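You operate a simulated robot arm through the tools that you are given. There is no shell and no other tool. Be economical: measure what you need, move in short steps, check, and stop when the job is done.

You run a simulated two-armed robot. Do the job below in one go: nothing can be reset, and whatever is moved stays where it is left.

TASK
Take the blue cloth from the work table and lay it out flat on the front corner of the work table.

It is judged by the outcome, as a careful person would: the job done as asked, and still so three seconds after it is handed in. It fails if anything else is knocked over, pushed out of place, dropped, spilled or broken. Flat cloth is picked up by pressing the open fingertips on it (5 to 10 N) and closing them slowly along it; thin cloth reads only 2 to 8 mm in the jaws.

THE ROBOT
Two 7-joint arms with two-finger parallel grippers on one trunk, on a base that drives. Base frame: it is fixed to the floor where the robot stands at the start and does not move with it; the origin is under the middle of the robot, x ahead of it, y to its left, z up. Lengths are in mm, angles in rad, forces in N, time in s.
The left shoulder is at the start at [50, 165, 1105], the right one opposite. With the tool pointing down near the work surface each hand reaches from about 240 to 700 mm from the robot's upright axis, wherever it stands, measured 20 degrees to its own side. Places, roughly: front corner of the work table [800, 1400, 900]. Payload 3.91 kg a hand.
The TCP of each hand is the grasp point between the finger pads, 30 mm short of the fingertips. In the tool frame z runs along the fingers and y along their closing line. Largest opening 110 mm; finger width 20, thickness 10; the body of the gripper, 48 by 112 mm, starts 55 mm behind the TCP.
Orientation is that of the tool frame in the base frame, as a unit quaternion [x, y, z, w]. With the fingers straight down and closing along the base's y, the tool's x points along the base's -x, its y along +y and its z along -z.

THE INTERFACE
- The arms move only by the tool send_rows. It takes "left_series", "right_series" or both (then of equal length, played together; a hand with none holds still); each is a list of rows, each an object of numbers (a shift or turn left out is 0, a gripper value left out holds the last): "fingers": the gripper command, from -1 (shut) to 1 (fully open), values between in proportion; "dx", "dy", "dz": the shift along the tool's x, y, z in mm; "wx", "wy", "wz": the turn, a rotation vector about the tool's x, y, z in rad. In form: [{"fingers": .., "dx": .., "dy": .., "dz": .., "wx": .., "wy": .., "wz": ..}, ...]. A call has 1 to 20 rows; each row shifts and turns the commanded pose from where the row before left it, along the tool's axes as they then stand. Each row takes 0.2 s and may step no farther than 50 mm and 0.15 rad from the row before; otherwise, or with a gripper value out of range, the whole call is refused. Where a pose cannot be reached the arm comes as near as it can. A force on the tool above 40 N (or 10 N above the force at the start of the call, whichever is more), or a blocked arm, ends the call early, and 0.2 s more pass. The fingers move at their own pace (about 45 mm/s each) and stop on an object; they squeeze with about 43 N. The grip force told is the motor's: it shows also when the fingers shut on nothing. Time passes only in rows, and 0.2 s behind the last, so rows that do not move let the fingers close. The reply holds the time, the measured pose of the TCP, the force on the tool along the base axes, the opening and the grip force, in the units named above and with some noise, with the torque about the TCP (base axes, N m) and any sound that the robot's microphone picked up.
- Cameras (640 x 400 px; columns grow to the right, rows downward): "scene" is now at [115.6, 7.8, 1280.4]; the picture's right is [0.09, -1.00, 0.00], its down [-0.54, -0.05, -0.84] and it looks along [0.84, 0.07, -0.54] (base axes); focal length 256 px, centre (320, 200). "left" rides on the left gripper at [72, -17, -103] in its tool frame; the picture's right is [0.23, 0.97, 0.00], its down [-0.76, 0.18, -0.62] and it looks along [-0.61, 0.14, 0.78] (tool axes); focal length 222 px, centre (320, 200). "right" rides on the right gripper at [72, 17, -103] in its tool frame; the picture's right is [-0.23, 0.97, 0.00], its down [-0.76, -0.18, -0.62] and it looks along [-0.61, -0.14, 0.78] (tool axes); focal length 222 px, centre (320, 200). There is no depth. A picture from a camera that has moved, and an enlarged one, comes with that camera's place and axes in the base frame and with its lens.
- grab_frame(camera): a new picture of that camera. No time passes.
- move_column(by): slides the trunk up (or, below 0, down) by that many mm; the arms and the scene camera ride with it, the base frame stays. It gives what a move gives, with no picture.
- drive_base(legs): drives the robot by 1 to 6 legs, each [ahead, left, turn to the left] in mm, mm and rad, along the robot's own axes; the way and the turn of a leg run together, so that a leg with both is an arc; at most 1500 mm and 3.142 rad a leg. The arms and the cameras ride along, it lands a little off, and it stops where it bumps. It gives what a move gives.
- pan_tilt(pan, tilt): turns the head with the scene camera to pan (to the left, within 1.396 rad either way) and tilt (down, from -0.506 to 1.204), counted from straight ahead of the robot. It gives what a move gives.
- zoom(camera, box): a new picture of the part [left, top, right, bottom] of that camera's present view, enlarged. No time passes.
- close_job(): hands the job in; it is judged then, once.

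Go step by step. Nothing tells you exact positions but the pictures and the camera data: compare them with the known pose of the tool, close in by small moves and look again before you grip or let go. The budget is 120 turns and 100 pictures, counting those below and the enlarged ones. Unless the task says otherwise, let go and move clear before handing in.

The tools are called as name(argument=value, ...) on one line, values as JSON. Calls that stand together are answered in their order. send_rows: Moves the arms, as the interface text tells. Its arguments: {"type":"object","properties":{"left_series":{"type":"array"},"right_series":{"type":"array"}},"required":[]} The other tools are called the same way: move_column (by) slides the trunk up or down; drive_base (legs) drives the base; pan_tilt (pan, tilt) turns the head that bears the scene camera; grab_frame (camera) takes a picture; zoom (camera, box) takes an enlarged picture of a part of a camera's view; close_job () hands the job in.

At the start:

```text
clock: 0.0
left_position: [420.5, 295.6, 1066.8]
left_orientation: [0.0, 1.0, 0.001, 0.0]
left_wrist_force: [-0.3, -0.9, 0.1]
left_ft_torque: [0.02, -0.03, -0.04]
left_opening: 110.0
left_gripper_force: 0.0
right_position: [338.3, -99.5, 1124.5]
right_orientation: [0.0, 1.0, 0.001, 0.0]
right_wrist_force: [-0.4, -0.8, -0.2]
right_ft_torque: [0.01, 0.0, 0.01]
right_opening: 110.0
right_gripper_force: 0.1
trunk travel left (down, up): [-325.0, 178.0]
robot x, y, heading: [0.2, -1.0, -0.002]
head pan, tilt: [0.087, 0.567]
```

scene: 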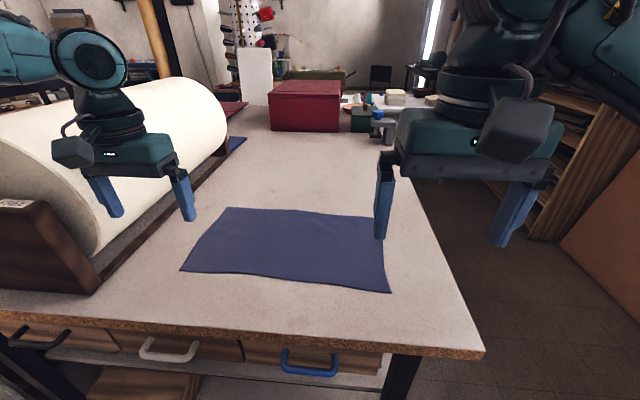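
right: 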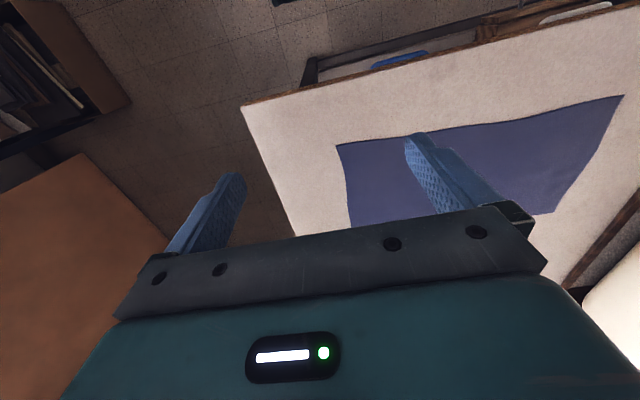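
left: 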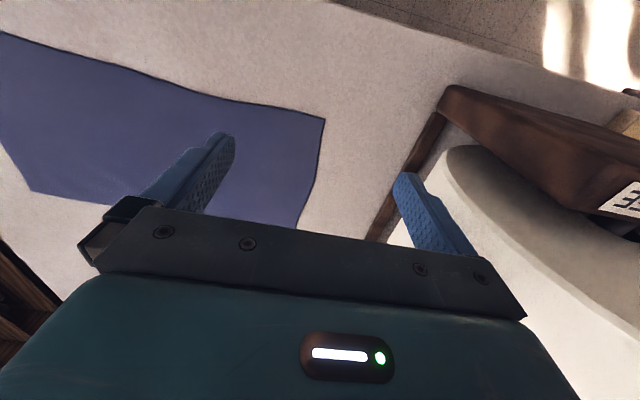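

The blue cloth lies on the table ahead, around (520, 95, 900). The target corner should be far to the left, so I'll turn the head to look there first.

pan_tilt(pan=1.0, tilt=0.45)

grab_frame(camera="scene")

```text
clock: 1.2
left_position: [420.0, 296.3, 1066.6]
left_orientation: [0.0, 1.0, 0.0, 0.0]
left_wrist_force: [0.0, 0.1, 0.6]
left_ft_torque: [0.01, 0.0, 0.05]
left_opening: 110.0
left_gripper_force: 0.0
right_position: [338.1, -98.5, 1123.4]
right_orientation: [0.0, 1.0, 0.002, 0.0]
right_wrist_force: [-0.4, -0.3, 0.0]
right_ft_torque: [-0.01, -0.02, 0.0]
right_opening: 109.9
right_gripper_force: 0.1
trunk travel left (down, up): [-325.0, 178.0]
robot x, y, heading: [-1.0, -1.9, -0.001]
head pan, tilt: [1.0, 0.45]
```

```text
96 pictures are left
camera scene: at [76.3, 77.3, 1290.9], right [0.84, -0.54, 0.0], down [-0.24, -0.37, -0.9], along [0.49, 0.76, -0.44], focal length 256 px, centre (320, 200)
```

scene: 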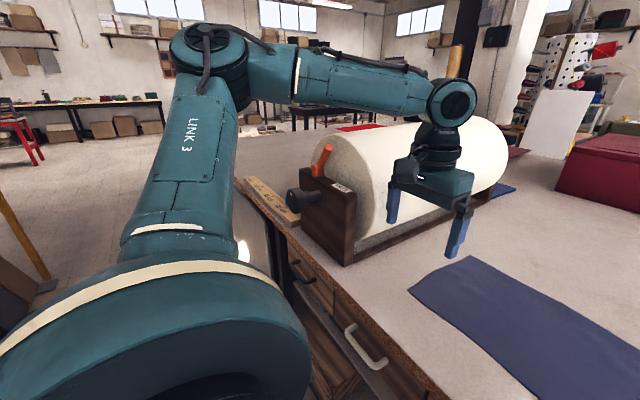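

The table runs on left behind the paper roll, and there are other coloured items past the roll. I'll enlarge those areas.

zoom(camera="scene", box=[220, 100, 420, 225])

zoom(camera="scene", box=[440, 80, 640, 205])

```text
3.20 times, centred on (320, 162) of scene
camera zoom: at [76.3, 77.3, 1290.9], right [0.84, -0.54, 0.0], down [-0.24, -0.37, -0.9], along [0.49, 0.76, -0.44], focal length 818 px, centre (320, 320)
```

zoom: 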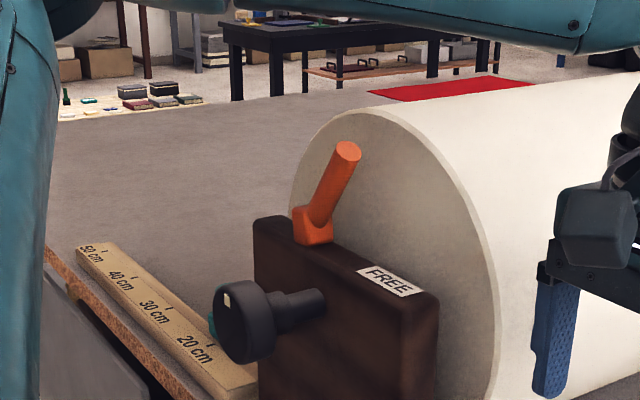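

```text
3.20 times, centred on (540, 142) of scene
camera zoom: at [76.3, 77.3, 1290.9], right [0.84, -0.54, 0.0], down [-0.24, -0.37, -0.9], along [0.49, 0.76, -0.44], focal length 818 px, centre (-384, 384)
```

zoom: 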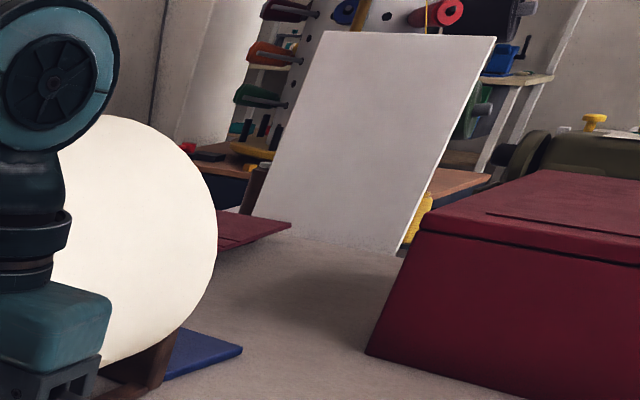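

The cloth spans roughly x 420–645, y −90–300. Before picking it up I want to see the target corner properly, so I'll back off from the table and go left.

drive_base(legs=[[-450, 0, 0], [0, 1100, 0]])

pan_tilt(pan=0.0, tilt=0.5)

grab_frame(camera="scene")

```text
clock: 9.2
left_position: [-59.3, 1398.3, 1066.5]
left_orientation: [-0.01, 1.0, 0.0, 0.0]
left_wrist_force: [-0.6, -0.3, -0.4]
left_ft_torque: [0.0, 0.0, 0.04]
left_opening: 110.2
left_gripper_force: 0.0
right_position: [-131.9, 1000.5, 1123.8]
right_orientation: [-0.01, 1.0, 0.001, -0.001]
right_wrist_force: [0.4, 0.0, 0.0]
right_ft_torque: [0.03, 0.01, -0.01]
right_opening: 110.0
right_gripper_force: 0.1
trunk travel left (down, up): [-325.0, 178.0]
robot x, y, heading: [-473.4, 1093.2, 0.02]
head pan, tilt: [1.0, 0.45]
```

```text
clock: 10.4
left_position: [-57.8, 1397.7, 1066.1]
left_orientation: [-0.01, 1.0, 0.0, 0.001]
left_wrist_force: [0.3, 0.2, 0.0]
left_ft_torque: [0.0, 0.04, 0.0]
left_opening: 110.0
left_gripper_force: 0.1
right_position: [-130.3, 1001.0, 1124.3]
right_orientation: [-0.011, 1.0, 0.0, -0.001]
right_wrist_force: [0.1, -0.5, -0.1]
right_ft_torque: [-0.02, -0.01, 0.01]
right_opening: 110.0
right_gripper_force: 0.0
trunk travel left (down, up): [-325.0, 178.0]
robot x, y, heading: [-474.6, 1089.8, 0.017]
head pan, tilt: [0.0, 0.499]
```

```text
93 pictures are left
camera scene: at [-354.3, 1095.0, 1286.5], right [0.02, -1.0, 0.0], down [-0.48, -0.01, -0.88], along [0.88, 0.02, -0.48], focal length 256 px, centre (320, 200)
```

scene: 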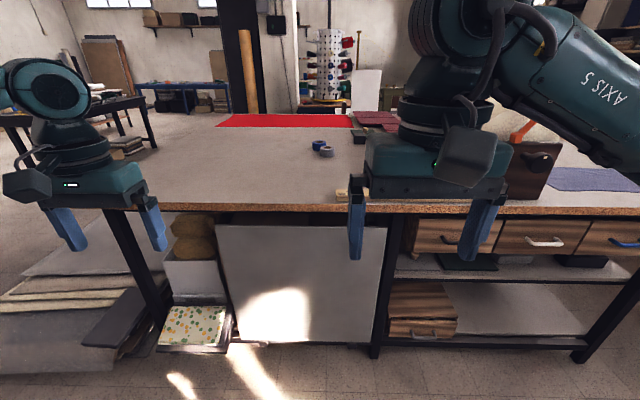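

The table's left front corner shows at about (300, 1700), with free surface behind it. I'll enlarge it to verify edges and obstacles.

zoom(camera="scene", box=[80, 95, 400, 295])

pan_tilt(pan=0.5, tilt=0.5)

grab_frame(camera="scene")

```text
2.00 times, centred on (240, 195) of scene
camera zoom: at [-354.3, 1095.0, 1286.5], right [0.02, -1.0, 0.0], down [-0.48, -0.01, -0.88], along [0.88, 0.02, -0.48], focal length 512 px, centre (480, 210)
```

zoom: 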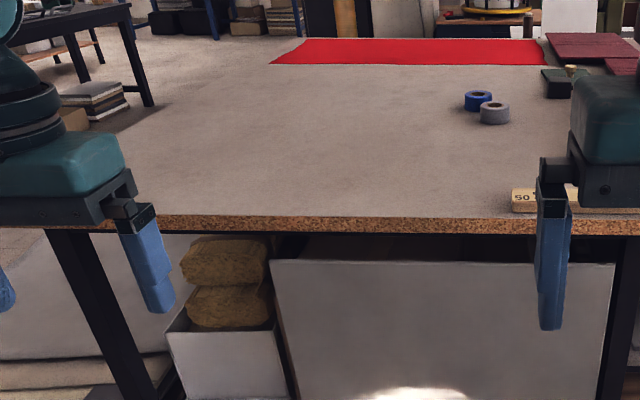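

```text
clock: 11.4
left_position: [-58.1, 1398.0, 1067.1]
left_orientation: [-0.011, 1.0, 0.0, 0.0]
left_wrist_force: [-0.2, -0.1, -0.2]
left_ft_torque: [0.0, -0.01, -0.01]
left_opening: 109.8
left_gripper_force: 0.1
right_position: [-131.1, 1000.5, 1124.0]
right_orientation: [-0.011, 1.0, 0.001, -0.001]
right_wrist_force: [-0.5, 0.1, 0.3]
right_ft_torque: [-0.02, 0.01, -0.03]
right_opening: 110.1
right_gripper_force: 0.1
trunk travel left (down, up): [-325.0, 178.0]
robot x, y, heading: [-475.4, 1089.4, 0.02]
head pan, tilt: [0.499, 0.499]
```

```text
91 pictures are left
camera scene: at [-366.2, 1138.2, 1286.5], right [0.5, -0.87, 0.0], down [-0.42, -0.24, -0.88], along [0.76, 0.44, -0.48], focal length 256 px, centre (320, 200)
```

scene: 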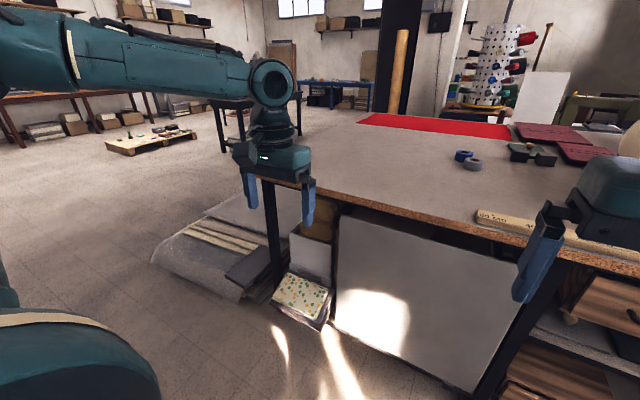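

The free left-front area (x 305 to about 1300, y 1250–1850) is clear apart from two tape rolls at about (870, 1120). I plan to centre the cloth around (690, 1440), and now drive back to pick it up.

drive_base(legs=[[-22, -1090, -0.02], [475, 0, 0]])

pan_tilt(pan=0.1, tilt=0.8)

grab_frame(camera="scene")

```text
clock: 19.4
left_position: [418.5, 316.3, 1066.8]
left_orientation: [-0.011, 1.0, 0.0, 0.0]
left_wrist_force: [0.9, -0.2, 0.3]
left_ft_torque: [-0.02, 0.01, 0.03]
left_opening: 110.3
left_gripper_force: 0.0
right_position: [344.3, -80.4, 1124.1]
right_orientation: [-0.011, 1.0, 0.001, 0.0]
right_wrist_force: [-0.6, 0.0, 0.4]
right_ft_torque: [0.01, 0.03, 0.03]
right_opening: 110.0
right_gripper_force: 0.0
trunk travel left (down, up): [-325.0, 178.0]
robot x, y, heading: [2.8, 10.5, 0.023]
head pan, tilt: [0.499, 0.499]
```

```text
clock: 20.3
left_position: [417.6, 315.7, 1066.7]
left_orientation: [-0.011, 1.0, 0.0, -0.001]
left_wrist_force: [-0.4, -0.4, -0.2]
left_ft_torque: [0.02, 0.0, 0.0]
left_opening: 110.1
left_gripper_force: 0.1
right_position: [342.6, -81.1, 1124.9]
right_orientation: [-0.01, 1.0, 0.001, 0.0]
right_wrist_force: [-0.1, -0.3, 0.1]
right_ft_torque: [-0.02, -0.03, -0.03]
right_opening: 109.9
right_gripper_force: 0.1
trunk travel left (down, up): [-325.0, 178.0]
robot x, y, heading: [-0.7, 11.7, 0.019]
head pan, tilt: [0.099, 0.799]
```

```text
90 pictures are left
camera scene: at [109.7, 20.7, 1260.6], right [0.12, -0.99, 0.0], down [-0.71, -0.09, -0.7], along [0.69, 0.08, -0.72], focal length 256 px, centre (320, 200)
```

scene: 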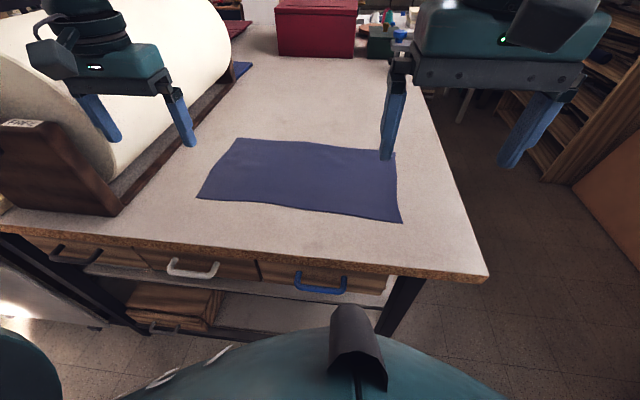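

The cloth's near corners are at about (434, 302) and (418, −93). I'll narrow the fingers to about 40 mm and bring each hand above a near corner, at height about 990.

send_rows(left_series=[{"fingers": -0.27, "dx": -6, "dy": -7, "dz": 13}, {"dx": -6, "dy": -7, "dz": 13}, {"dx": -6, "dy": -7, "dz": 13}, {"dx": -6, "dy": -7, "dz": 13}, {"dx": -6, "dy": -7, "dz": 13}, {"dx": -6, "dy": -7, "dz": 12}, {}, {}], right_series=[{"fingers": -0.27, "dx": -16, "dy": 3, "dz": 22}, {"dx": -16, "dy": 3, "dz": 22}, {"dx": -16, "dy": 3, "dz": 22}, {"dx": -16, "dy": 2, "dz": 22}, {"dx": -16, "dy": 2, "dz": 23}, {"dx": -16, "dy": 2, "dz": 23}, {}, {}])

grab_frame(camera="left")

grab_frame(camera="right")

grab_frame(camera="scene")

```text
clock: 22.1
left_position: [454.0, 275.3, 989.2]
left_orientation: [-0.01, 1.0, 0.0, 0.0]
left_wrist_force: [-0.4, -0.1, 0.2]
left_ft_torque: [-0.01, -0.01, 0.02]
left_opening: 40.5
left_gripper_force: 0.1
right_position: [437.4, -62.8, 990.1]
right_orientation: [-0.011, 1.0, 0.001, 0.0]
right_wrist_force: [-0.1, 0.4, -0.5]
right_ft_torque: [-0.01, 0.0, 0.01]
right_opening: 40.5
right_gripper_force: 0.0
trunk travel left (down, up): [-325.0, 178.0]
robot x, y, heading: [5.8, 12.0, 0.025]
head pan, tilt: [0.099, 0.799]
```

```text
89 pictures are left
camera left: at [380.6, 255.6, 1092.6], right [-0.25, 0.97, 0.0], down [0.76, 0.19, 0.62], along [0.6, 0.15, -0.78], focal length 222 px, centre (320, 200)
```

left: 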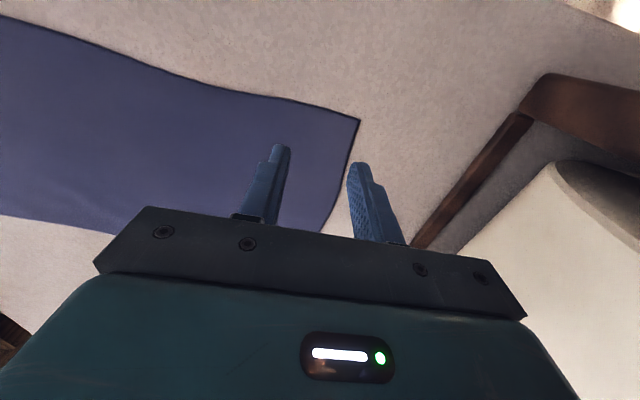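

```text
88 pictures are left
camera right: at [361.9, -48.6, 1093.3], right [0.21, 0.98, 0.0], down [0.77, -0.16, 0.62], along [0.61, -0.13, -0.78], focal length 222 px, centre (320, 200)
```

right: 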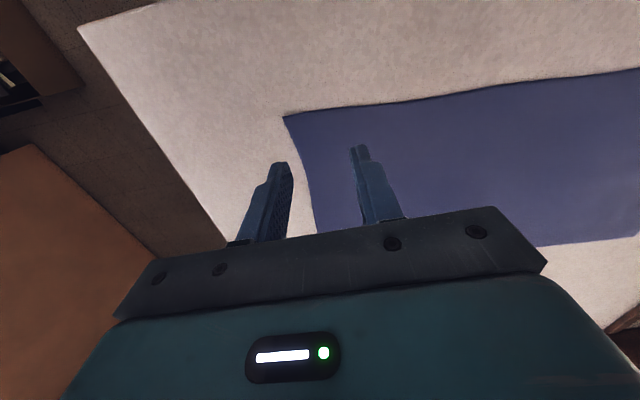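

```text
87 pictures are left
camera scene: at [109.8, 20.6, 1260.5], right [0.12, -0.99, 0.0], down [-0.71, -0.09, -0.7], along [0.69, 0.08, -0.72], focal length 256 px, centre (320, 200)
```

scene: 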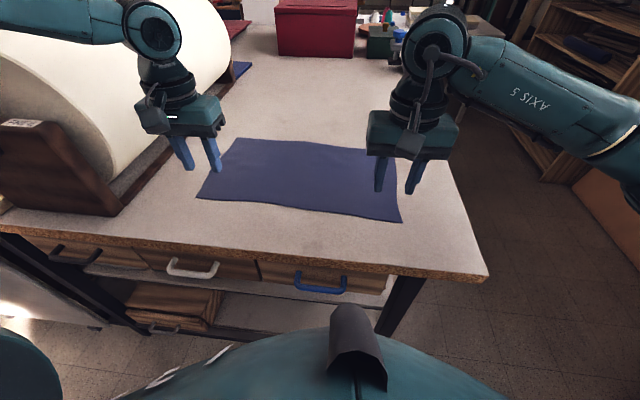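

Both hands are over the cloth's near corners. I'll shift each inward about 12 mm, narrow to 30 mm, and descend to just above the table.

send_rows(left_series=[{"fingers": -0.45, "dy": -12, "dz": 10}, {"dz": 15}, {"dz": 15}, {"dz": 10}, {"dz": 5}, {}], right_series=[{"fingers": -0.45, "dy": 12, "dz": 10}, {"dz": 15}, {"dz": 15}, {"dz": 10}, {"dz": 5}, {}])

grab_frame(camera="left")

grab_frame(camera="right")

```text
clock: 23.5
left_position: [454.1, 264.5, 932.9]
left_orientation: [-0.01, 1.0, 0.0, 0.0]
left_wrist_force: [-0.3, 0.7, -0.3]
left_ft_torque: [-0.03, 0.02, -0.01]
left_opening: 30.6
left_gripper_force: 0.0
right_position: [437.0, -53.0, 935.3]
right_orientation: [-0.011, 1.0, 0.0, 0.0]
right_wrist_force: [0.2, -0.2, 0.1]
right_ft_torque: [0.01, 0.02, 0.01]
right_opening: 30.6
right_gripper_force: 0.1
trunk travel left (down, up): [-325.0, 178.0]
robot x, y, heading: [-0.9, 8.8, 0.021]
head pan, tilt: [0.099, 0.799]
```

```text
86 pictures are left
camera left: at [382.0, 243.6, 1037.0], right [-0.25, 0.97, 0.0], down [0.76, 0.19, 0.62], along [0.6, 0.15, -0.78], focal length 222 px, centre (320, 200)
```

left: 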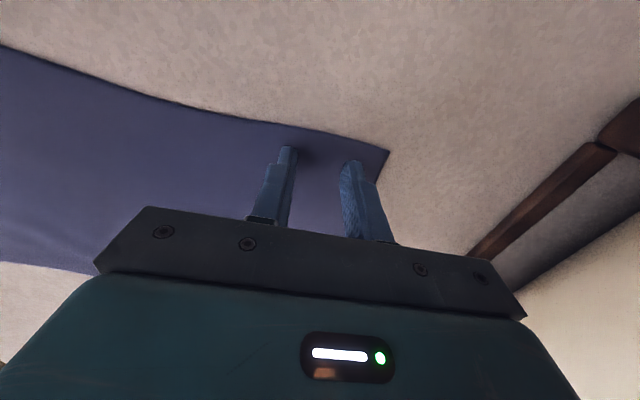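

```text
85 pictures are left
camera right: at [363.4, -37.2, 1038.9], right [0.21, 0.98, 0.0], down [0.77, -0.16, 0.62], along [0.61, -0.13, -0.78], focal length 222 px, centre (320, 200)
```

right: 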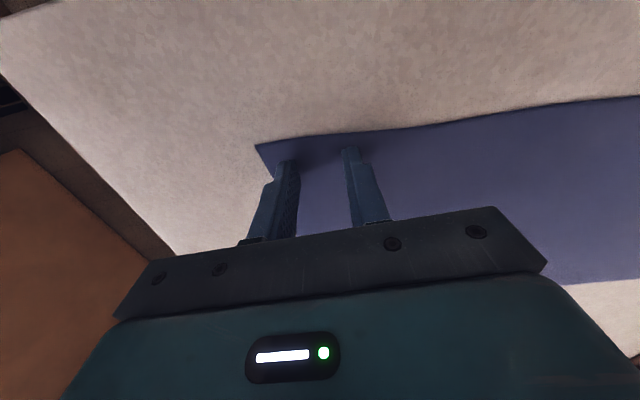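

Alignment looks good on both corners. I'll lower a few millimetres and read the contact force.

send_rows(left_series=[{"dz": 2}, {"dz": 2}, {}], right_series=[{"dz": 2}, {"dz": 2}, {}])

```text
clock: 24.3
left_position: [453.7, 263.4, 931.0]
left_orientation: [-0.01, 1.0, 0.0, 0.002]
left_wrist_force: [-1.8, 2.1, 10.6]
left_ft_torque: [0.07, 0.09, 0.0]
left_opening: 30.7
left_gripper_force: 0.0
right_position: [438.2, -52.7, 932.2]
right_orientation: [-0.011, 1.0, 0.001, 0.0]
right_wrist_force: [0.9, -0.4, 1.4]
right_ft_torque: [0.0, 0.0, 0.03]
right_opening: 30.3
right_gripper_force: 0.1
trunk travel left (down, up): [-325.0, 178.0]
robot x, y, heading: [4.6, 9.0, 0.02]
head pan, tilt: [0.099, 0.799]
```

send_rows(left_series=[{"dz": -0.5}, {}], right_series=[{"dz": 1.2}, {}])

```text
clock: 24.9
left_position: [453.6, 263.6, 931.2]
left_orientation: [-0.01, 1.0, 0.0, 0.001]
left_wrist_force: [1.5, 2.4, 10.0]
left_ft_torque: [0.05, -0.05, -0.01]
left_opening: 30.4
left_gripper_force: 0.0
right_position: [438.5, -52.7, 930.8]
right_orientation: [-0.01, 1.0, 0.002, 0.002]
right_wrist_force: [-1.8, -1.9, 8.7]
right_ft_torque: [-0.16, 0.02, -0.06]
right_opening: 30.4
right_gripper_force: 0.4
trunk travel left (down, up): [-325.0, 178.0]
robot x, y, heading: [0.3, 13.4, 0.022]
head pan, tilt: [0.099, 0.799]
```

Both hands press with 9–10 N; now I'll close the fingers slowly along the cloth.

send_rows(left_series=[{"fingers": -0.52, "dz": -0.4}, {"fingers": -0.59}, {"fingers": -0.66}, {"fingers": -0.73}, {"fingers": -0.8}, {"fingers": -0.87}, {"fingers": -0.94}, {"fingers": -1}, {}, {}], right_series=[{"fingers": -0.52}, {"fingers": -0.59}, {"fingers": -0.66}, {"fingers": -0.73}, {"fingers": -0.8}, {"fingers": -0.87}, {"fingers": -0.94}, {"fingers": -1}, {}, {}])

grab_frame(camera="left")

grab_frame(camera="right")

```text
clock: 27.1
left_position: [454.4, 263.7, 932.2]
left_orientation: [-0.011, 1.0, -0.001, 0.001]
left_wrist_force: [-0.8, -0.5, 0.2]
left_ft_torque: [-0.03, -0.01, 0.01]
left_opening: 0.3
left_gripper_force: 38.1
right_position: [438.7, -52.3, 932.2]
right_orientation: [-0.01, 1.0, 0.001, 0.002]
right_wrist_force: [0.6, -2.5, 21.7]
right_ft_torque: [-0.13, 0.03, 0.03]
right_opening: 1.3
right_gripper_force: 41.1
trunk travel left (down, up): [-325.0, 178.0]
robot x, y, heading: [3.2, 13.1, 0.019]
head pan, tilt: [0.099, 0.799]
```

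```text
84 pictures are left
camera left: at [380.9, 243.6, 1035.1], right [-0.25, 0.97, 0.0], down [0.76, 0.19, 0.62], along [0.61, 0.15, -0.78], focal length 222 px, centre (320, 200)
```

left: 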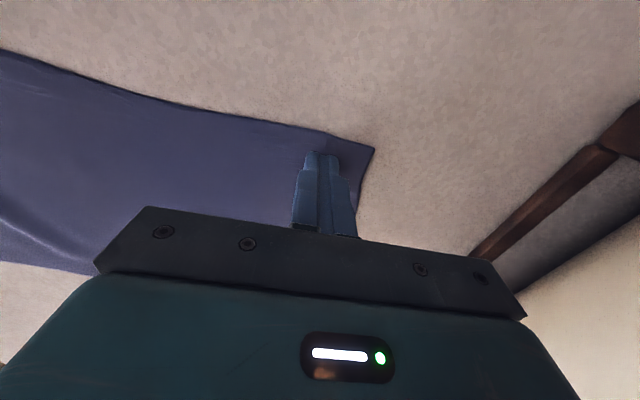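

```text
83 pictures are left
camera right: at [363.1, -37.3, 1034.8], right [0.21, 0.98, 0.0], down [0.76, -0.16, 0.62], along [0.61, -0.13, -0.78], focal length 222 px, centre (320, 200)
```

right: 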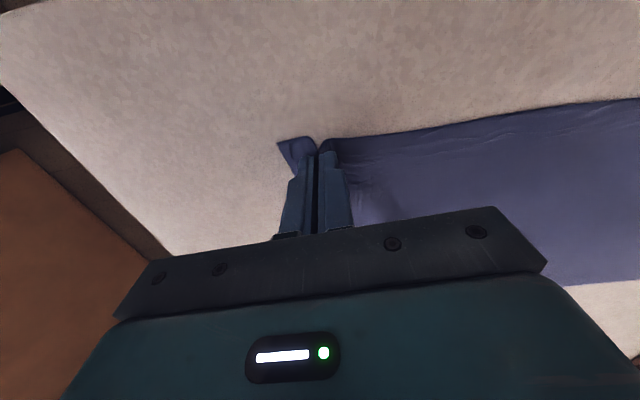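

The left closed on nothing (0.3 mm); the right may hold a pinch. I'll lift the right slightly to test, and reopen the left.

send_rows(left_series=[{"dz": -3}, {"fingers": -0.45}, {}, {}, {"dz": 2}, {}], right_series=[{"dz": -5}, {"dz": -5}, {"dz": -5}, {"dz": -5}, {}, {}])

zoom(camera="right", box=[240, 100, 440, 225])

grab_frame(camera="left")

```text
clock: 28.5
left_position: [453.7, 262.9, 932.5]
left_orientation: [-0.01, 1.0, 0.0, 0.001]
left_wrist_force: [-0.3, -0.5, 0.4]
left_ft_torque: [0.03, 0.0, 0.03]
left_opening: 30.5
left_gripper_force: 0.0
right_position: [437.3, -52.1, 948.5]
right_orientation: [-0.01, 1.0, 0.001, 0.0]
right_wrist_force: [0.3, -0.2, -1.2]
right_ft_torque: [0.03, 0.01, 0.01]
right_opening: 1.2
right_gripper_force: 41.0
trunk travel left (down, up): [-325.0, 178.0]
robot x, y, heading: [3.2, 7.6, 0.017]
head pan, tilt: [0.099, 0.799]
```

```text
3.20 times, centred on (340, 162) of right
camera zoom: at [363.6, -37.2, 1053.4], right [0.21, 0.98, 0.0], down [0.76, -0.16, 0.62], along [0.61, -0.13, -0.78], focal length 711 px, centre (256, 320)
```

zoom: 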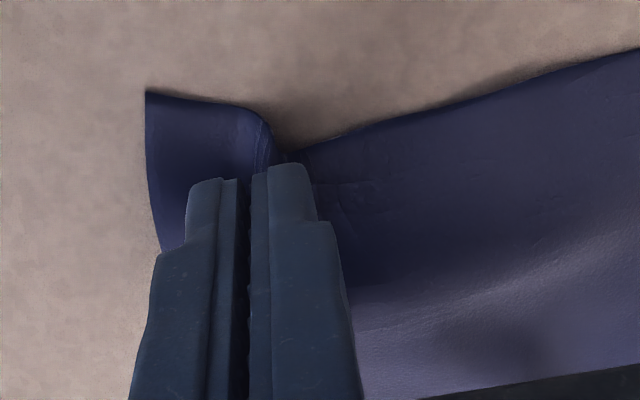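

```text
81 pictures are left
camera left: at [382.0, 243.1, 1035.1], right [-0.25, 0.97, 0.0], down [0.76, 0.19, 0.62], along [0.6, 0.15, -0.78], focal length 222 px, centre (320, 200)
```

left: 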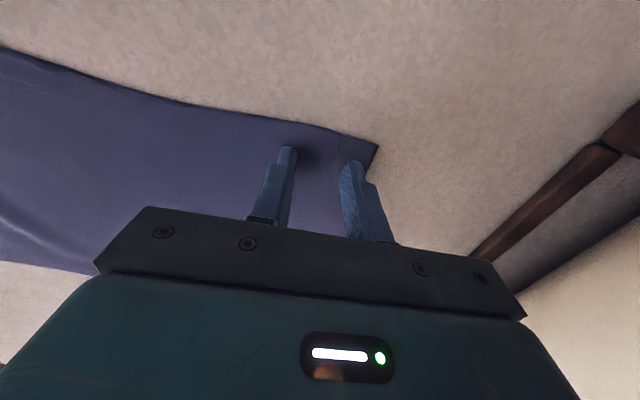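

The right hand holds the cloth. I'll press the left again.

send_rows(left_series=[{"dz": 1}, {"dz": 1}, {}])

```text
clock: 29.3
left_position: [454.2, 262.2, 930.7]
left_orientation: [-0.01, 1.0, 0.0, 0.002]
left_wrist_force: [-0.5, 2.4, 10.1]
left_ft_torque: [0.16, 0.07, 0.03]
left_opening: 30.9
left_gripper_force: 1.0
right_position: [436.7, -52.8, 950.6]
right_orientation: [-0.01, 1.0, 0.001, 0.0]
right_wrist_force: [-0.4, -0.4, -1.1]
right_ft_torque: [0.01, -0.02, -0.04]
right_opening: 1.3
right_gripper_force: 41.5
trunk travel left (down, up): [-325.0, 178.0]
robot x, y, heading: [2.2, 11.6, 0.017]
head pan, tilt: [0.099, 0.799]
```

send_rows(left_series=[{"fingers": -0.52}, {"fingers": -0.59}, {"fingers": -0.66}, {"fingers": -0.73}, {"fingers": -0.8}, {"fingers": -0.87}, {"fingers": -0.94}, {"fingers": -1}, {}, {}])

zoom(camera="left", box=[220, 100, 420, 225])

```text
clock: 31.5
left_position: [453.3, 261.9, 931.7]
left_orientation: [-0.011, 1.0, -0.001, 0.002]
left_wrist_force: [-0.5, -4.1, 16.1]
left_ft_torque: [-0.1, 0.05, 0.02]
left_opening: 2.3
left_gripper_force: 42.5
right_position: [437.1, -52.4, 950.1]
right_orientation: [-0.011, 1.0, 0.002, 0.001]
right_wrist_force: [0.3, 2.9, -0.3]
right_ft_torque: [0.09, 0.04, 0.02]
right_opening: 1.1
right_gripper_force: 40.5
trunk travel left (down, up): [-325.0, 178.0]
robot x, y, heading: [1.0, 12.2, 0.022]
head pan, tilt: [0.099, 0.799]
```

```text
3.20 times, centred on (320, 162) of left
camera zoom: at [381.7, 241.8, 1034.3], right [-0.25, 0.97, 0.0], down [0.76, 0.19, 0.63], along [0.61, 0.15, -0.78], focal length 711 px, centre (320, 320)
```

zoom: 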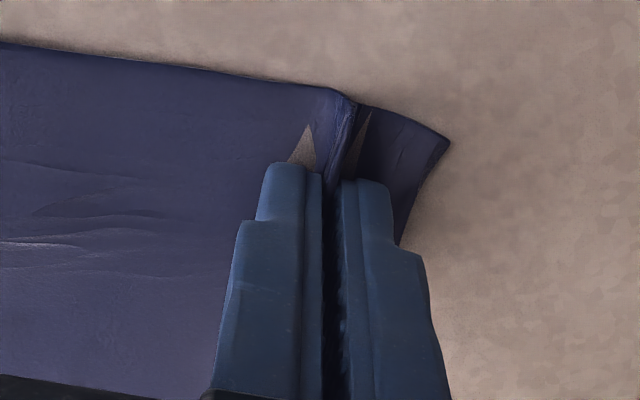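

Both hands now hold the near edge. I'll lift slowly.

send_rows(left_series=[{"dz": -9}, {"dz": -9}, {"dz": -15}, {"dz": -15}, {"dz": -20}, {"dz": -20}, {"dz": -20}, {"dz": -20}, {"dz": -20}, {"dz": -20}, {"dz": -20}, {"dz": -20}, {}], right_series=[{}, {}, {"dz": -15}, {"dz": -15}, {"dz": -20}, {"dz": -20}, {"dz": -20}, {"dz": -20}, {"dz": -20}, {"dz": -20}, {"dz": -20}, {"dz": -20}, {}])

grab_frame(camera="scene")

```text
clock: 34.3
left_position: [453.5, 260.4, 1138.3]
left_orientation: [-0.01, 1.0, 0.0, 0.0]
left_wrist_force: [-0.6, -1.9, 0.3]
left_ft_torque: [-0.01, -0.02, 0.01]
left_opening: 2.3
left_gripper_force: 42.8
right_position: [438.1, -50.9, 1140.1]
right_orientation: [-0.01, 1.0, 0.001, 0.0]
right_wrist_force: [-0.4, 1.6, -0.7]
right_ft_torque: [0.05, -0.02, -0.01]
right_opening: 1.0
right_gripper_force: 41.2
trunk travel left (down, up): [-325.0, 178.0]
robot x, y, heading: [2.5, 5.8, 0.022]
head pan, tilt: [0.099, 0.799]
```

```text
79 pictures are left
camera scene: at [109.9, 20.6, 1260.5], right [0.12, -0.99, 0.0], down [-0.71, -0.09, -0.7], along [0.69, 0.08, -0.72], focal length 256 px, centre (320, 200)
```

scene: 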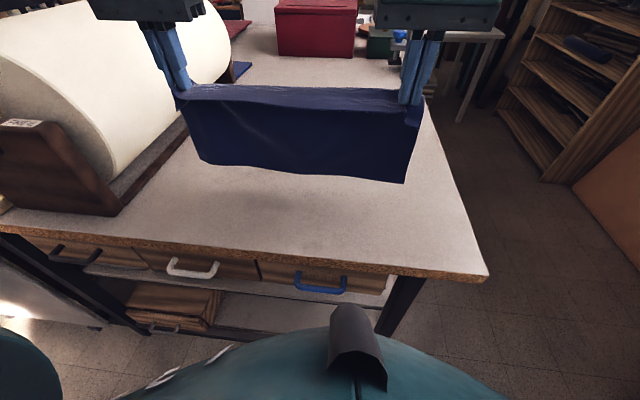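

The cloth hangs cleanly between both hands. I'll raise the trunk for clearance, back off, and drive left.

move_column(by=140)

drive_base(legs=[[-500, 0, 0], [0, 1330, -0.02]])

pan_tilt(pan=0.0, tilt=0.8)

grab_frame(camera="scene")

```text
clock: 36.0
left_position: [452.7, 261.1, 1276.5]
left_orientation: [-0.011, 1.0, 0.0, 0.0]
left_wrist_force: [0.5, -2.3, -0.6]
left_ft_torque: [-0.01, 0.01, 0.01]
left_opening: 2.4
left_gripper_force: 42.3
right_position: [438.8, -51.8, 1279.8]
right_orientation: [-0.01, 1.0, 0.0, 0.0]
right_wrist_force: [0.3, 1.3, -1.1]
right_ft_torque: [0.0, 0.01, 0.08]
right_opening: 1.2
right_gripper_force: 40.9
trunk travel left (down, up): [-465.0, 38.0]
robot x, y, heading: [1.8, 9.9, 0.022]
head pan, tilt: [0.099, 0.799]
```

```text
clock: 45.0
left_position: [-48.7, 1546.7, 1276.7]
left_orientation: [0.002, 1.0, 0.0, 0.0]
left_wrist_force: [0.5, -1.9, -0.6]
left_ft_torque: [-0.05, 0.0, 0.06]
left_opening: 2.2
left_gripper_force: 41.7
right_position: [-71.4, 1234.2, 1279.9]
right_orientation: [0.002, 1.0, 0.001, -0.001]
right_wrist_force: [0.3, 0.4, -0.9]
right_ft_torque: [0.06, 0.02, 0.03]
right_opening: 1.0
right_gripper_force: 40.8
trunk travel left (down, up): [-465.0, 38.0]
robot x, y, heading: [-505.6, 1307.8, -0.003]
head pan, tilt: [0.099, 0.799]
```

```text
clock: 45.7
left_position: [-48.2, 1546.8, 1276.2]
left_orientation: [0.002, 1.0, -0.001, 0.0]
left_wrist_force: [-0.2, -1.0, 0.0]
left_ft_torque: [-0.01, 0.0, 0.0]
left_opening: 1.9
left_gripper_force: 42.4
right_position: [-70.7, 1235.9, 1279.5]
right_orientation: [0.002, 1.0, 0.001, 0.0]
right_wrist_force: [0.7, 1.4, -0.6]
right_ft_torque: [0.05, 0.03, 0.02]
right_opening: 1.2
right_gripper_force: 41.4
trunk travel left (down, up): [-465.0, 38.0]
robot x, y, heading: [-504.6, 1303.5, 0.002]
head pan, tilt: [0.0, 0.799]
```

```text
78 pictures are left
camera scene: at [-397.9, 1307.2, 1400.5], right [0.0, -1.0, 0.0], down [-0.72, 0.0, -0.7], along [0.7, 0.0, -0.72], focal length 256 px, centre (320, 200)
```

scene: 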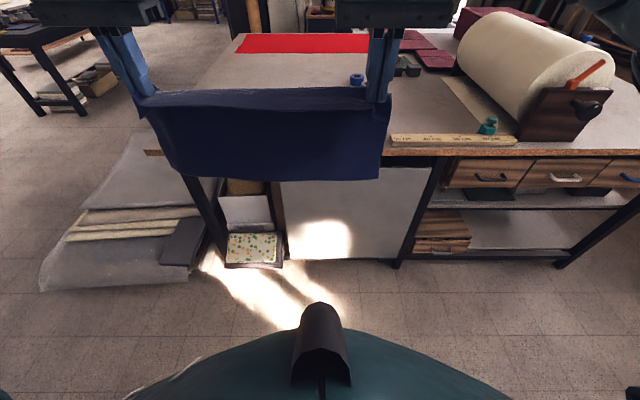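

The cloth hangs well and the corner area ahead is clear; the table edge is at x≈305 and the left edge at y≈1860. I'll drive forward to the table.

drive_base(legs=[[0, 110, 0], [540, 0, 0]])

pan_tilt(pan=0.0, tilt=1.1)

grab_frame(camera="scene")

```text
clock: 47.0
left_position: [-42.4, 1609.0, 1277.1]
left_orientation: [0.0, 1.0, 0.0, 0.0]
left_wrist_force: [0.5, -0.6, -1.6]
left_ft_torque: [-0.01, 0.02, -0.02]
left_opening: 2.4
left_gripper_force: 42.2
right_position: [-63.3, 1296.4, 1280.1]
right_orientation: [-0.001, 1.0, 0.001, 0.0]
right_wrist_force: [0.6, 1.5, -0.2]
right_ft_torque: [0.04, 0.01, -0.01]
right_opening: 1.1
right_gripper_force: 41.2
trunk travel left (down, up): [-465.0, 38.0]
robot x, y, heading: [-495.0, 1368.2, 0.005]
head pan, tilt: [0.0, 0.799]
stopped in leg 1: the robot was blocked; the commanded pose is now the measured one
```

```text
clock: 47.8
left_position: [-42.4, 1609.1, 1277.0]
left_orientation: [0.0, 1.0, 0.001, -0.001]
left_wrist_force: [0.9, -0.4, -0.5]
left_ft_torque: [-0.03, -0.01, 0.02]
left_opening: 2.5
left_gripper_force: 42.0
right_position: [-61.6, 1296.7, 1279.9]
right_orientation: [-0.001, 1.0, 0.002, 0.0]
right_wrist_force: [-0.3, 0.6, -0.6]
right_ft_torque: [0.04, 0.03, 0.0]
right_opening: 1.2
right_gripper_force: 40.8
trunk travel left (down, up): [-465.0, 38.0]
robot x, y, heading: [-494.8, 1365.5, 0.006]
head pan, tilt: [0.0, 1.1]
```

```text
77 pictures are left
camera scene: at [-406.9, 1368.0, 1378.8], right [0.0, -1.0, 0.0], down [-0.89, 0.0, -0.45], along [0.45, 0.0, -0.89], focal length 256 px, centre (320, 200)
```

scene: 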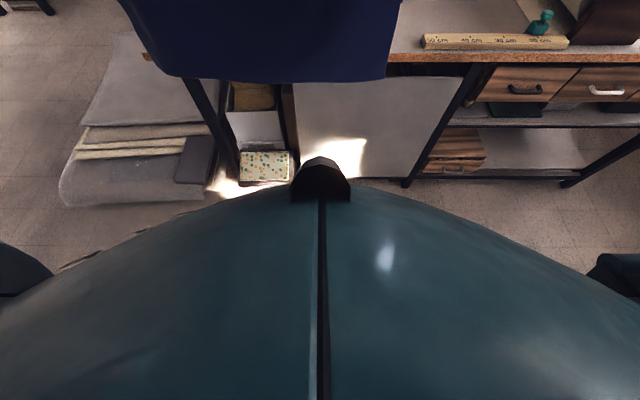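

The robot was blocked moving left at y≈1366. I'll look to the left side and rear to see what's there.

pan_tilt(pan=1.39, tilt=0.9)

grab_frame(camera="scene")

```text
clock: 49.4
left_position: [-41.8, 1608.4, 1277.3]
left_orientation: [0.0, 1.0, 0.0, 0.0]
left_wrist_force: [0.7, -0.9, -0.3]
left_ft_torque: [-0.02, 0.02, -0.04]
left_opening: 2.2
left_gripper_force: 42.3
right_position: [-62.5, 1297.7, 1280.7]
right_orientation: [-0.001, 1.0, 0.001, 0.0]
right_wrist_force: [0.4, 1.4, -0.5]
right_ft_torque: [0.06, -0.02, 0.0]
right_opening: 1.1
right_gripper_force: 41.0
trunk travel left (down, up): [-465.0, 38.0]
robot x, y, heading: [-490.4, 1370.6, 0.003]
head pan, tilt: [1.389, 0.901]
```

```text
76 pictures are left
camera scene: at [-456.6, 1442.1, 1392.6], right [0.98, -0.18, 0.0], down [-0.14, -0.77, -0.62], along [0.11, 0.61, -0.78], focal length 256 px, centre (320, 200)
```

scene: 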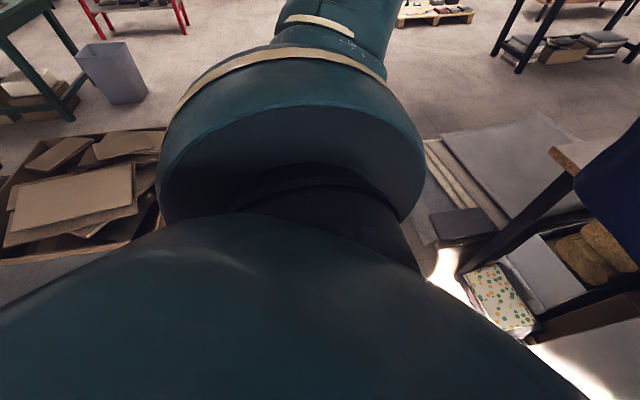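

Most likely a crate on the left rear blocked the base. I'll step right 40 mm and go forward to the table, where the floor is clear up to x≈430.

drive_base(legs=[[0, -45, 0], [525, 0, 0]])

pan_tilt(pan=0.0, tilt=0.85)

grab_frame(camera="scene")

```text
clock: 52.9
left_position: [475.8, 1562.4, 1277.6]
left_orientation: [0.0, 1.0, 0.001, 0.0]
left_wrist_force: [0.7, -2.0, 0.5]
left_ft_torque: [0.0, 0.01, -0.03]
left_opening: 2.2
left_gripper_force: 42.3
right_position: [454.6, 1251.6, 1279.5]
right_orientation: [0.001, 1.0, 0.002, -0.001]
right_wrist_force: [-0.6, 1.3, -0.4]
right_ft_torque: [0.03, -0.02, 0.0]
right_opening: 1.2
right_gripper_force: 40.9
trunk travel left (down, up): [-465.0, 38.0]
robot x, y, heading: [15.3, 1319.8, 0.003]
head pan, tilt: [1.389, 0.901]
```

```text
clock: 54.4
left_position: [474.9, 1563.5, 1278.5]
left_orientation: [0.002, 1.0, 0.0, 0.0]
left_wrist_force: [-0.2, -1.1, -0.5]
left_ft_torque: [0.0, 0.02, 0.01]
left_opening: 2.0
left_gripper_force: 42.2
right_position: [454.6, 1251.9, 1279.4]
right_orientation: [0.001, 1.0, 0.002, 0.0]
right_wrist_force: [-1.0, 2.0, -1.0]
right_ft_torque: [0.02, 0.01, 0.01]
right_opening: 0.9
right_gripper_force: 40.8
trunk travel left (down, up): [-465.0, 38.0]
robot x, y, heading: [21.0, 1324.3, -0.001]
head pan, tilt: [0.0, 0.85]
```

```text
75 pictures are left
camera scene: at [124.9, 1323.4, 1396.5], right [0.0, -1.0, 0.0], down [-0.75, 0.0, -0.66], along [0.66, 0.0, -0.75], focal length 256 px, centre (320, 200)
```

scene: 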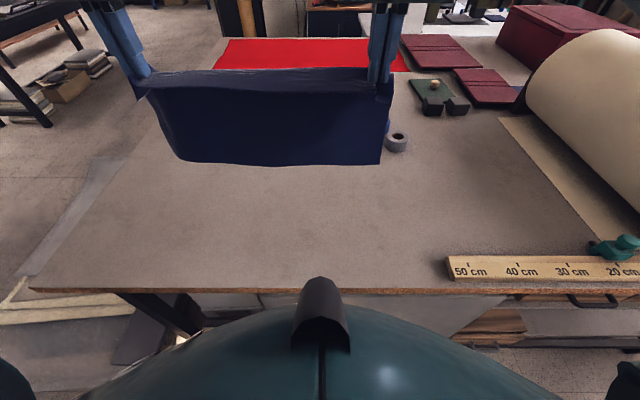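

I'm at the table with the cloth over its front-left area, clear of the tape rolls. I'll lower the trunk part-way, then extend both hands forward.

move_column(by=-90)

send_rows(left_series=[{"dx": -18, "dy": -3}, {"dx": -18, "dy": -3}, {"dx": -18, "dy": -3}, {"dx": -18, "dy": -3}, {"dx": -18, "dy": -3}, {"dx": -18, "dy": -3}, {"dx": -18, "dy": -3}, {"dx": -18, "dy": -3}, {"dx": -18, "dy": -3}, {"dx": -18, "dy": -3}, {}], right_series=[{"dx": -20, "dy": -3}, {"dx": -20, "dy": -3}, {"dx": -20, "dy": -3}, {"dx": -20, "dy": -3}, {"dx": -20, "dy": -3}, {"dx": -20, "dy": -3}, {"dx": -20, "dy": -3}, {"dx": -20, "dy": -3}, {"dx": -20, "dy": -3}, {"dx": -20, "dy": -3}, {}])

grab_frame(camera="scene")

```text
clock: 55.7
left_position: [476.1, 1563.0, 1188.3]
left_orientation: [0.0, 1.0, 0.0, 0.001]
left_wrist_force: [-0.3, -0.8, -0.6]
left_ft_torque: [-0.04, 0.0, 0.03]
left_opening: 2.0
left_gripper_force: 42.2
right_position: [455.3, 1251.1, 1189.9]
right_orientation: [0.0, 1.0, 0.002, 0.0]
right_wrist_force: [-0.7, 0.8, -0.7]
right_ft_torque: [0.04, -0.03, 0.02]
right_opening: 0.9
right_gripper_force: 40.9
trunk travel left (down, up): [-375.0, 128.0]
robot x, y, heading: [20.6, 1323.0, 0.002]
head pan, tilt: [0.0, 0.85]
```

```text
clock: 58.1
left_position: [560.4, 1558.5, 1175.7]
left_orientation: [0.004, 1.0, -0.004, 0.002]
left_wrist_force: [8.0, -32.2, 1.1]
left_ft_torque: [-1.03, -0.2, 0.14]
left_opening: 2.4
left_gripper_force: 42.2
left hand out of reach, approached as far as the arm can: row 5, 6, 7, 8, 9, 10
right_position: [625.1, 1223.2, 1185.8]
right_orientation: [-0.006, 1.0, 0.006, -0.001]
right_wrist_force: [-7.8, 31.8, -0.8]
right_ft_torque: [0.95, 0.26, 0.41]
right_opening: 1.2
right_gripper_force: 41.1
right hand out of reach, approached as far as the arm can: row 9, 10
trunk travel left (down, up): [-375.0, 128.0]
robot x, y, heading: [22.6, 1323.5, 0.005]
head pan, tilt: [0.0, 0.85]
```

```text
74 pictures are left
camera scene: at [124.9, 1323.1, 1306.5], right [0.0, -1.0, 0.0], down [-0.75, 0.0, -0.66], along [0.66, 0.0, -0.75], focal length 256 px, centre (320, 200)
```

scene: 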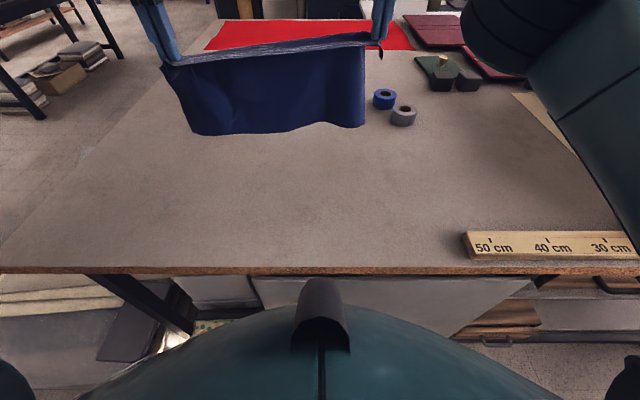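

The left hand ran out of reach and the cloth got taut and skewed. I'll bring both back to equal x, then raise the trunk so the arms reach out lower.

send_rows(left_series=[{"dx": 20, "dy": 3}, {"dx": 20, "dy": 3}, {"dx": 20, "dy": 3}, {"dx": 20, "dy": 3}, {"dx": 20, "dy": 3}, {"dx": 15}, {}], right_series=[{"dx": 20, "dy": 3}, {"dx": 20, "dy": 3}, {"dx": 20, "dy": 3}, {"dx": 20, "dy": 3}, {"dx": 20, "dy": 3}, {"dx": 15}, {}])

move_column(by=125)

```text
clock: 59.7
left_position: [446.4, 1575.3, 1175.4]
left_orientation: [0.0, 1.0, -0.001, 0.001]
left_wrist_force: [-1.0, 0.3, 0.0]
left_ft_torque: [0.04, 0.01, 0.0]
left_opening: 2.2
left_gripper_force: 42.8
right_position: [508.1, 1234.3, 1185.1]
right_orientation: [0.001, 1.0, 0.002, 0.0]
right_wrist_force: [-0.5, 0.5, -0.5]
right_ft_torque: [-0.03, 0.0, 0.0]
right_opening: 0.1
right_gripper_force: 38.2
right hand out of reach, approached as far as the arm can: row 1
trunk travel left (down, up): [-375.0, 128.0]
robot x, y, heading: [19.5, 1326.3, 0.004]
head pan, tilt: [0.0, 0.85]
```

```text
clock: 61.2
left_position: [446.5, 1576.5, 1302.3]
left_orientation: [0.002, 1.0, 0.0, 0.0]
left_wrist_force: [-0.2, 0.0, 0.1]
left_ft_torque: [-0.01, 0.0, -0.02]
left_opening: 2.2
left_gripper_force: 42.5
right_position: [510.2, 1233.9, 1310.3]
right_orientation: [0.001, 1.0, 0.002, 0.0]
right_wrist_force: [-0.2, 0.8, 0.4]
right_ft_torque: [0.01, 0.0, -0.02]
right_opening: 0.1
right_gripper_force: 37.5
trunk travel left (down, up): [-500.0, 3.0]
robot x, y, heading: [19.1, 1324.2, 0.004]
head pan, tilt: [0.0, 0.85]
```

The commanded pose had been clamped, so the hands drifted apart and the right pinch slipped out. Let me see how the cloth hangs now.

grab_frame(camera="scene")

grab_frame(camera="right")

```text
73 pictures are left
camera scene: at [125.1, 1323.4, 1431.4], right [0.0, -1.0, 0.0], down [-0.75, 0.0, -0.66], along [0.66, 0.0, -0.75], focal length 256 px, centre (320, 200)
```

scene: 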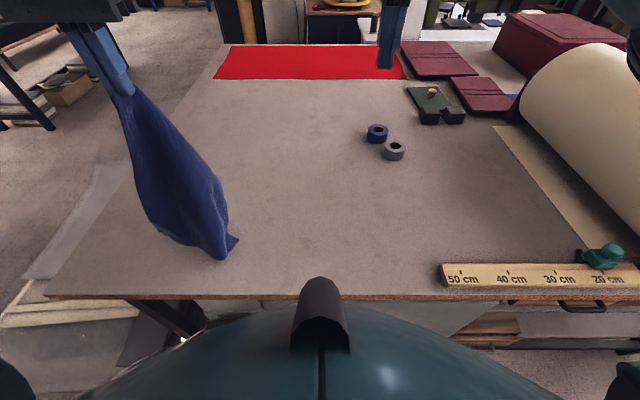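

```text
72 pictures are left
camera right: at [435.7, 1249.5, 1413.7], right [0.23, 0.97, 0.0], down [0.76, -0.18, 0.62], along [0.61, -0.14, -0.78], focal length 222 px, centre (320, 200)
```

right: 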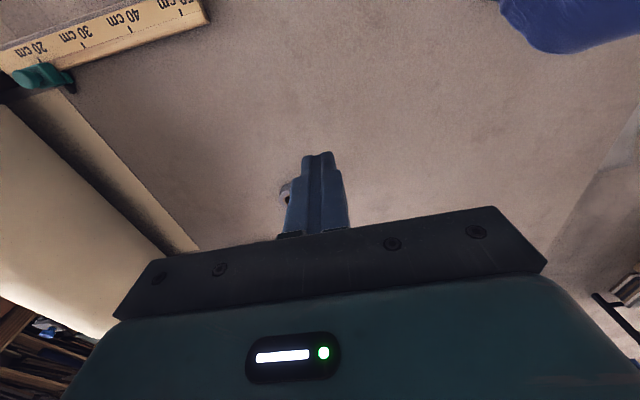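

The cloth hangs from its left corner over the target area, so I can lay it here and spread it. I'll move the right arm aside, then raise the left hand and carry it to the right, so that I can unroll the cloth leftwards.

send_rows(right_series=[{"dx": 20, "dy": -14}, {"dx": 20, "dy": -14}, {"dx": 20, "dy": -14}, {"dx": 20, "dy": -14}, {"dx": 20, "dy": -14}, {"dx": 20, "dy": -14}, {}, {}, {}, {}, {}, {}], left_series=[{"dz": -27}, {"dz": -27}, {"dz": -27}, {}, {"dx": -3, "dy": -25}, {"dx": -3, "dy": -30}, {"dx": -3, "dy": -30}, {"dx": -3, "dy": -30}, {"dx": -3, "dy": -30}, {"dx": -3, "dy": -30}, {"dx": -3, "dy": -30}, {}])

grab_frame(camera="scene")

```text
clock: 63.8
left_position: [422.5, 1461.2, 1354.8]
left_orientation: [0.0, 1.0, 0.0, 0.0]
left_wrist_force: [0.8, 0.6, -0.1]
left_ft_torque: [-0.04, -0.01, 0.0]
left_opening: 2.3
left_gripper_force: 42.3
left hand out of reach, approached as far as the arm can: row 7, 8, 9, 10, 11
right_position: [391.8, 1150.7, 1310.5]
right_orientation: [0.001, 1.0, 0.002, 0.0]
right_wrist_force: [-0.7, 0.2, -0.5]
right_ft_torque: [0.01, -0.04, -0.01]
right_opening: 0.1
right_gripper_force: 36.9
trunk travel left (down, up): [-500.0, 3.0]
robot x, y, heading: [21.0, 1320.9, -0.0]
head pan, tilt: [0.0, 0.85]
```

```text
71 pictures are left
camera scene: at [125.0, 1323.4, 1431.5], right [0.0, -1.0, 0.0], down [-0.75, 0.0, -0.66], along [0.66, 0.0, -0.75], focal length 256 px, centre (320, 200)
```

scene: 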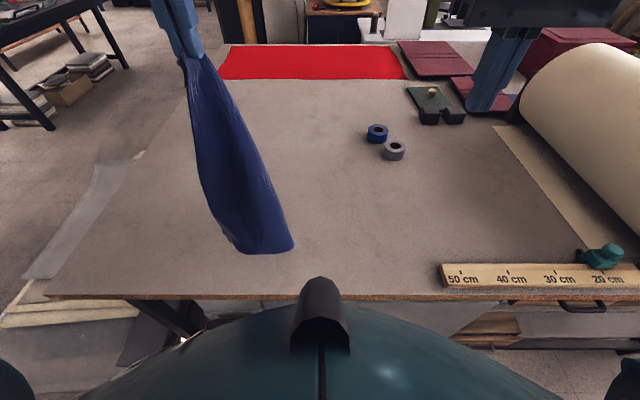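

The left arm's reach is limited up high; I'll strafe the base 140 mm right with the cloth hanging, giving room to unroll it leftward.

drive_base(legs=[[25, -140, 0]])

grab_frame(camera="scene")

```text
clock: 65.1
left_position: [447.7, 1320.5, 1355.9]
left_orientation: [0.002, 1.0, 0.001, 0.0]
left_wrist_force: [-0.6, -0.1, -1.4]
left_ft_torque: [0.03, 0.01, 0.02]
left_opening: 2.4
left_gripper_force: 42.7
right_position: [416.1, 1011.1, 1311.1]
right_orientation: [0.0, 1.0, 0.001, 0.0]
right_wrist_force: [-0.1, 0.7, -0.3]
right_ft_torque: [0.01, 0.03, 0.0]
right_opening: 0.1
right_gripper_force: 38.0
trunk travel left (down, up): [-500.0, 3.0]
robot x, y, heading: [42.5, 1184.2, -0.003]
head pan, tilt: [0.0, 0.85]
```

```text
70 pictures are left
camera scene: at [149.1, 1184.0, 1431.5], right [0.0, -1.0, 0.0], down [-0.75, 0.0, -0.66], along [0.66, 0.0, -0.75], focal length 256 px, centre (320, 200)
```

scene: 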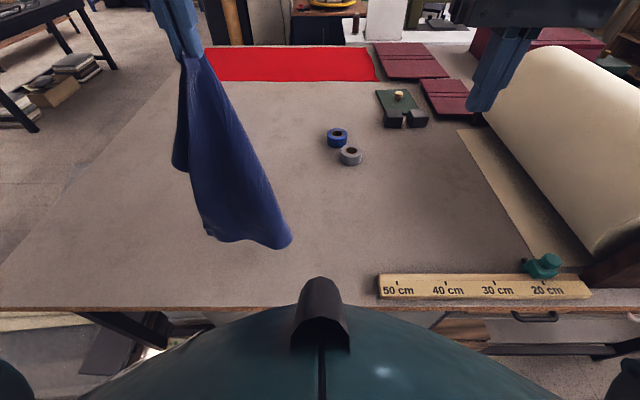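

The cloth now hangs at about (448, 1320). I'll shift it forward while lowering slightly, so it unrolls away from the front edge.

send_rows(left_series=[{"dz": 20}, {"dx": -10, "dz": 10}, {"dx": -12, "dz": 5}, {"dx": -12, "dz": 5}, {"dx": -12, "dz": 5}, {"dx": -12, "dz": 3}, {"dx": -12, "dz": 3}, {"dx": -12, "dz": 3}, {"dx": -12, "dz": 3}, {}])

grab_frame(camera="scene")

```text
clock: 67.3
left_position: [502.1, 1335.7, 1305.7]
left_orientation: [0.002, 1.0, 0.0, 0.0]
left_wrist_force: [-0.6, -0.5, -0.3]
left_ft_torque: [0.02, 0.0, 0.0]
left_opening: 2.4
left_gripper_force: 42.0
left hand out of reach, approached as far as the arm can: row 5, 6, 7, 8, 9
right_position: [415.9, 1012.0, 1311.6]
right_orientation: [0.0, 1.0, 0.002, 0.001]
right_wrist_force: [-0.6, 0.5, -0.2]
right_ft_torque: [-0.01, -0.04, 0.01]
right_opening: 0.0
right_gripper_force: 37.2
trunk travel left (down, up): [-500.0, 3.0]
robot x, y, heading: [46.1, 1189.5, 0.006]
head pan, tilt: [0.0, 0.85]
```

```text
69 pictures are left
camera scene: at [149.2, 1184.8, 1431.5], right [0.0, -1.0, 0.0], down [-0.75, 0.0, -0.66], along [0.66, 0.0, -0.75], focal length 256 px, centre (320, 200)
```

scene: 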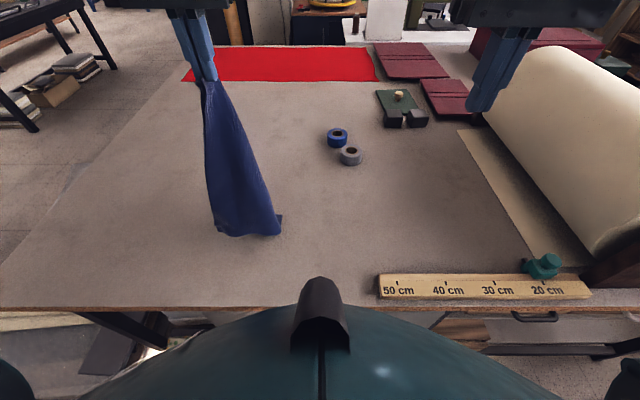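

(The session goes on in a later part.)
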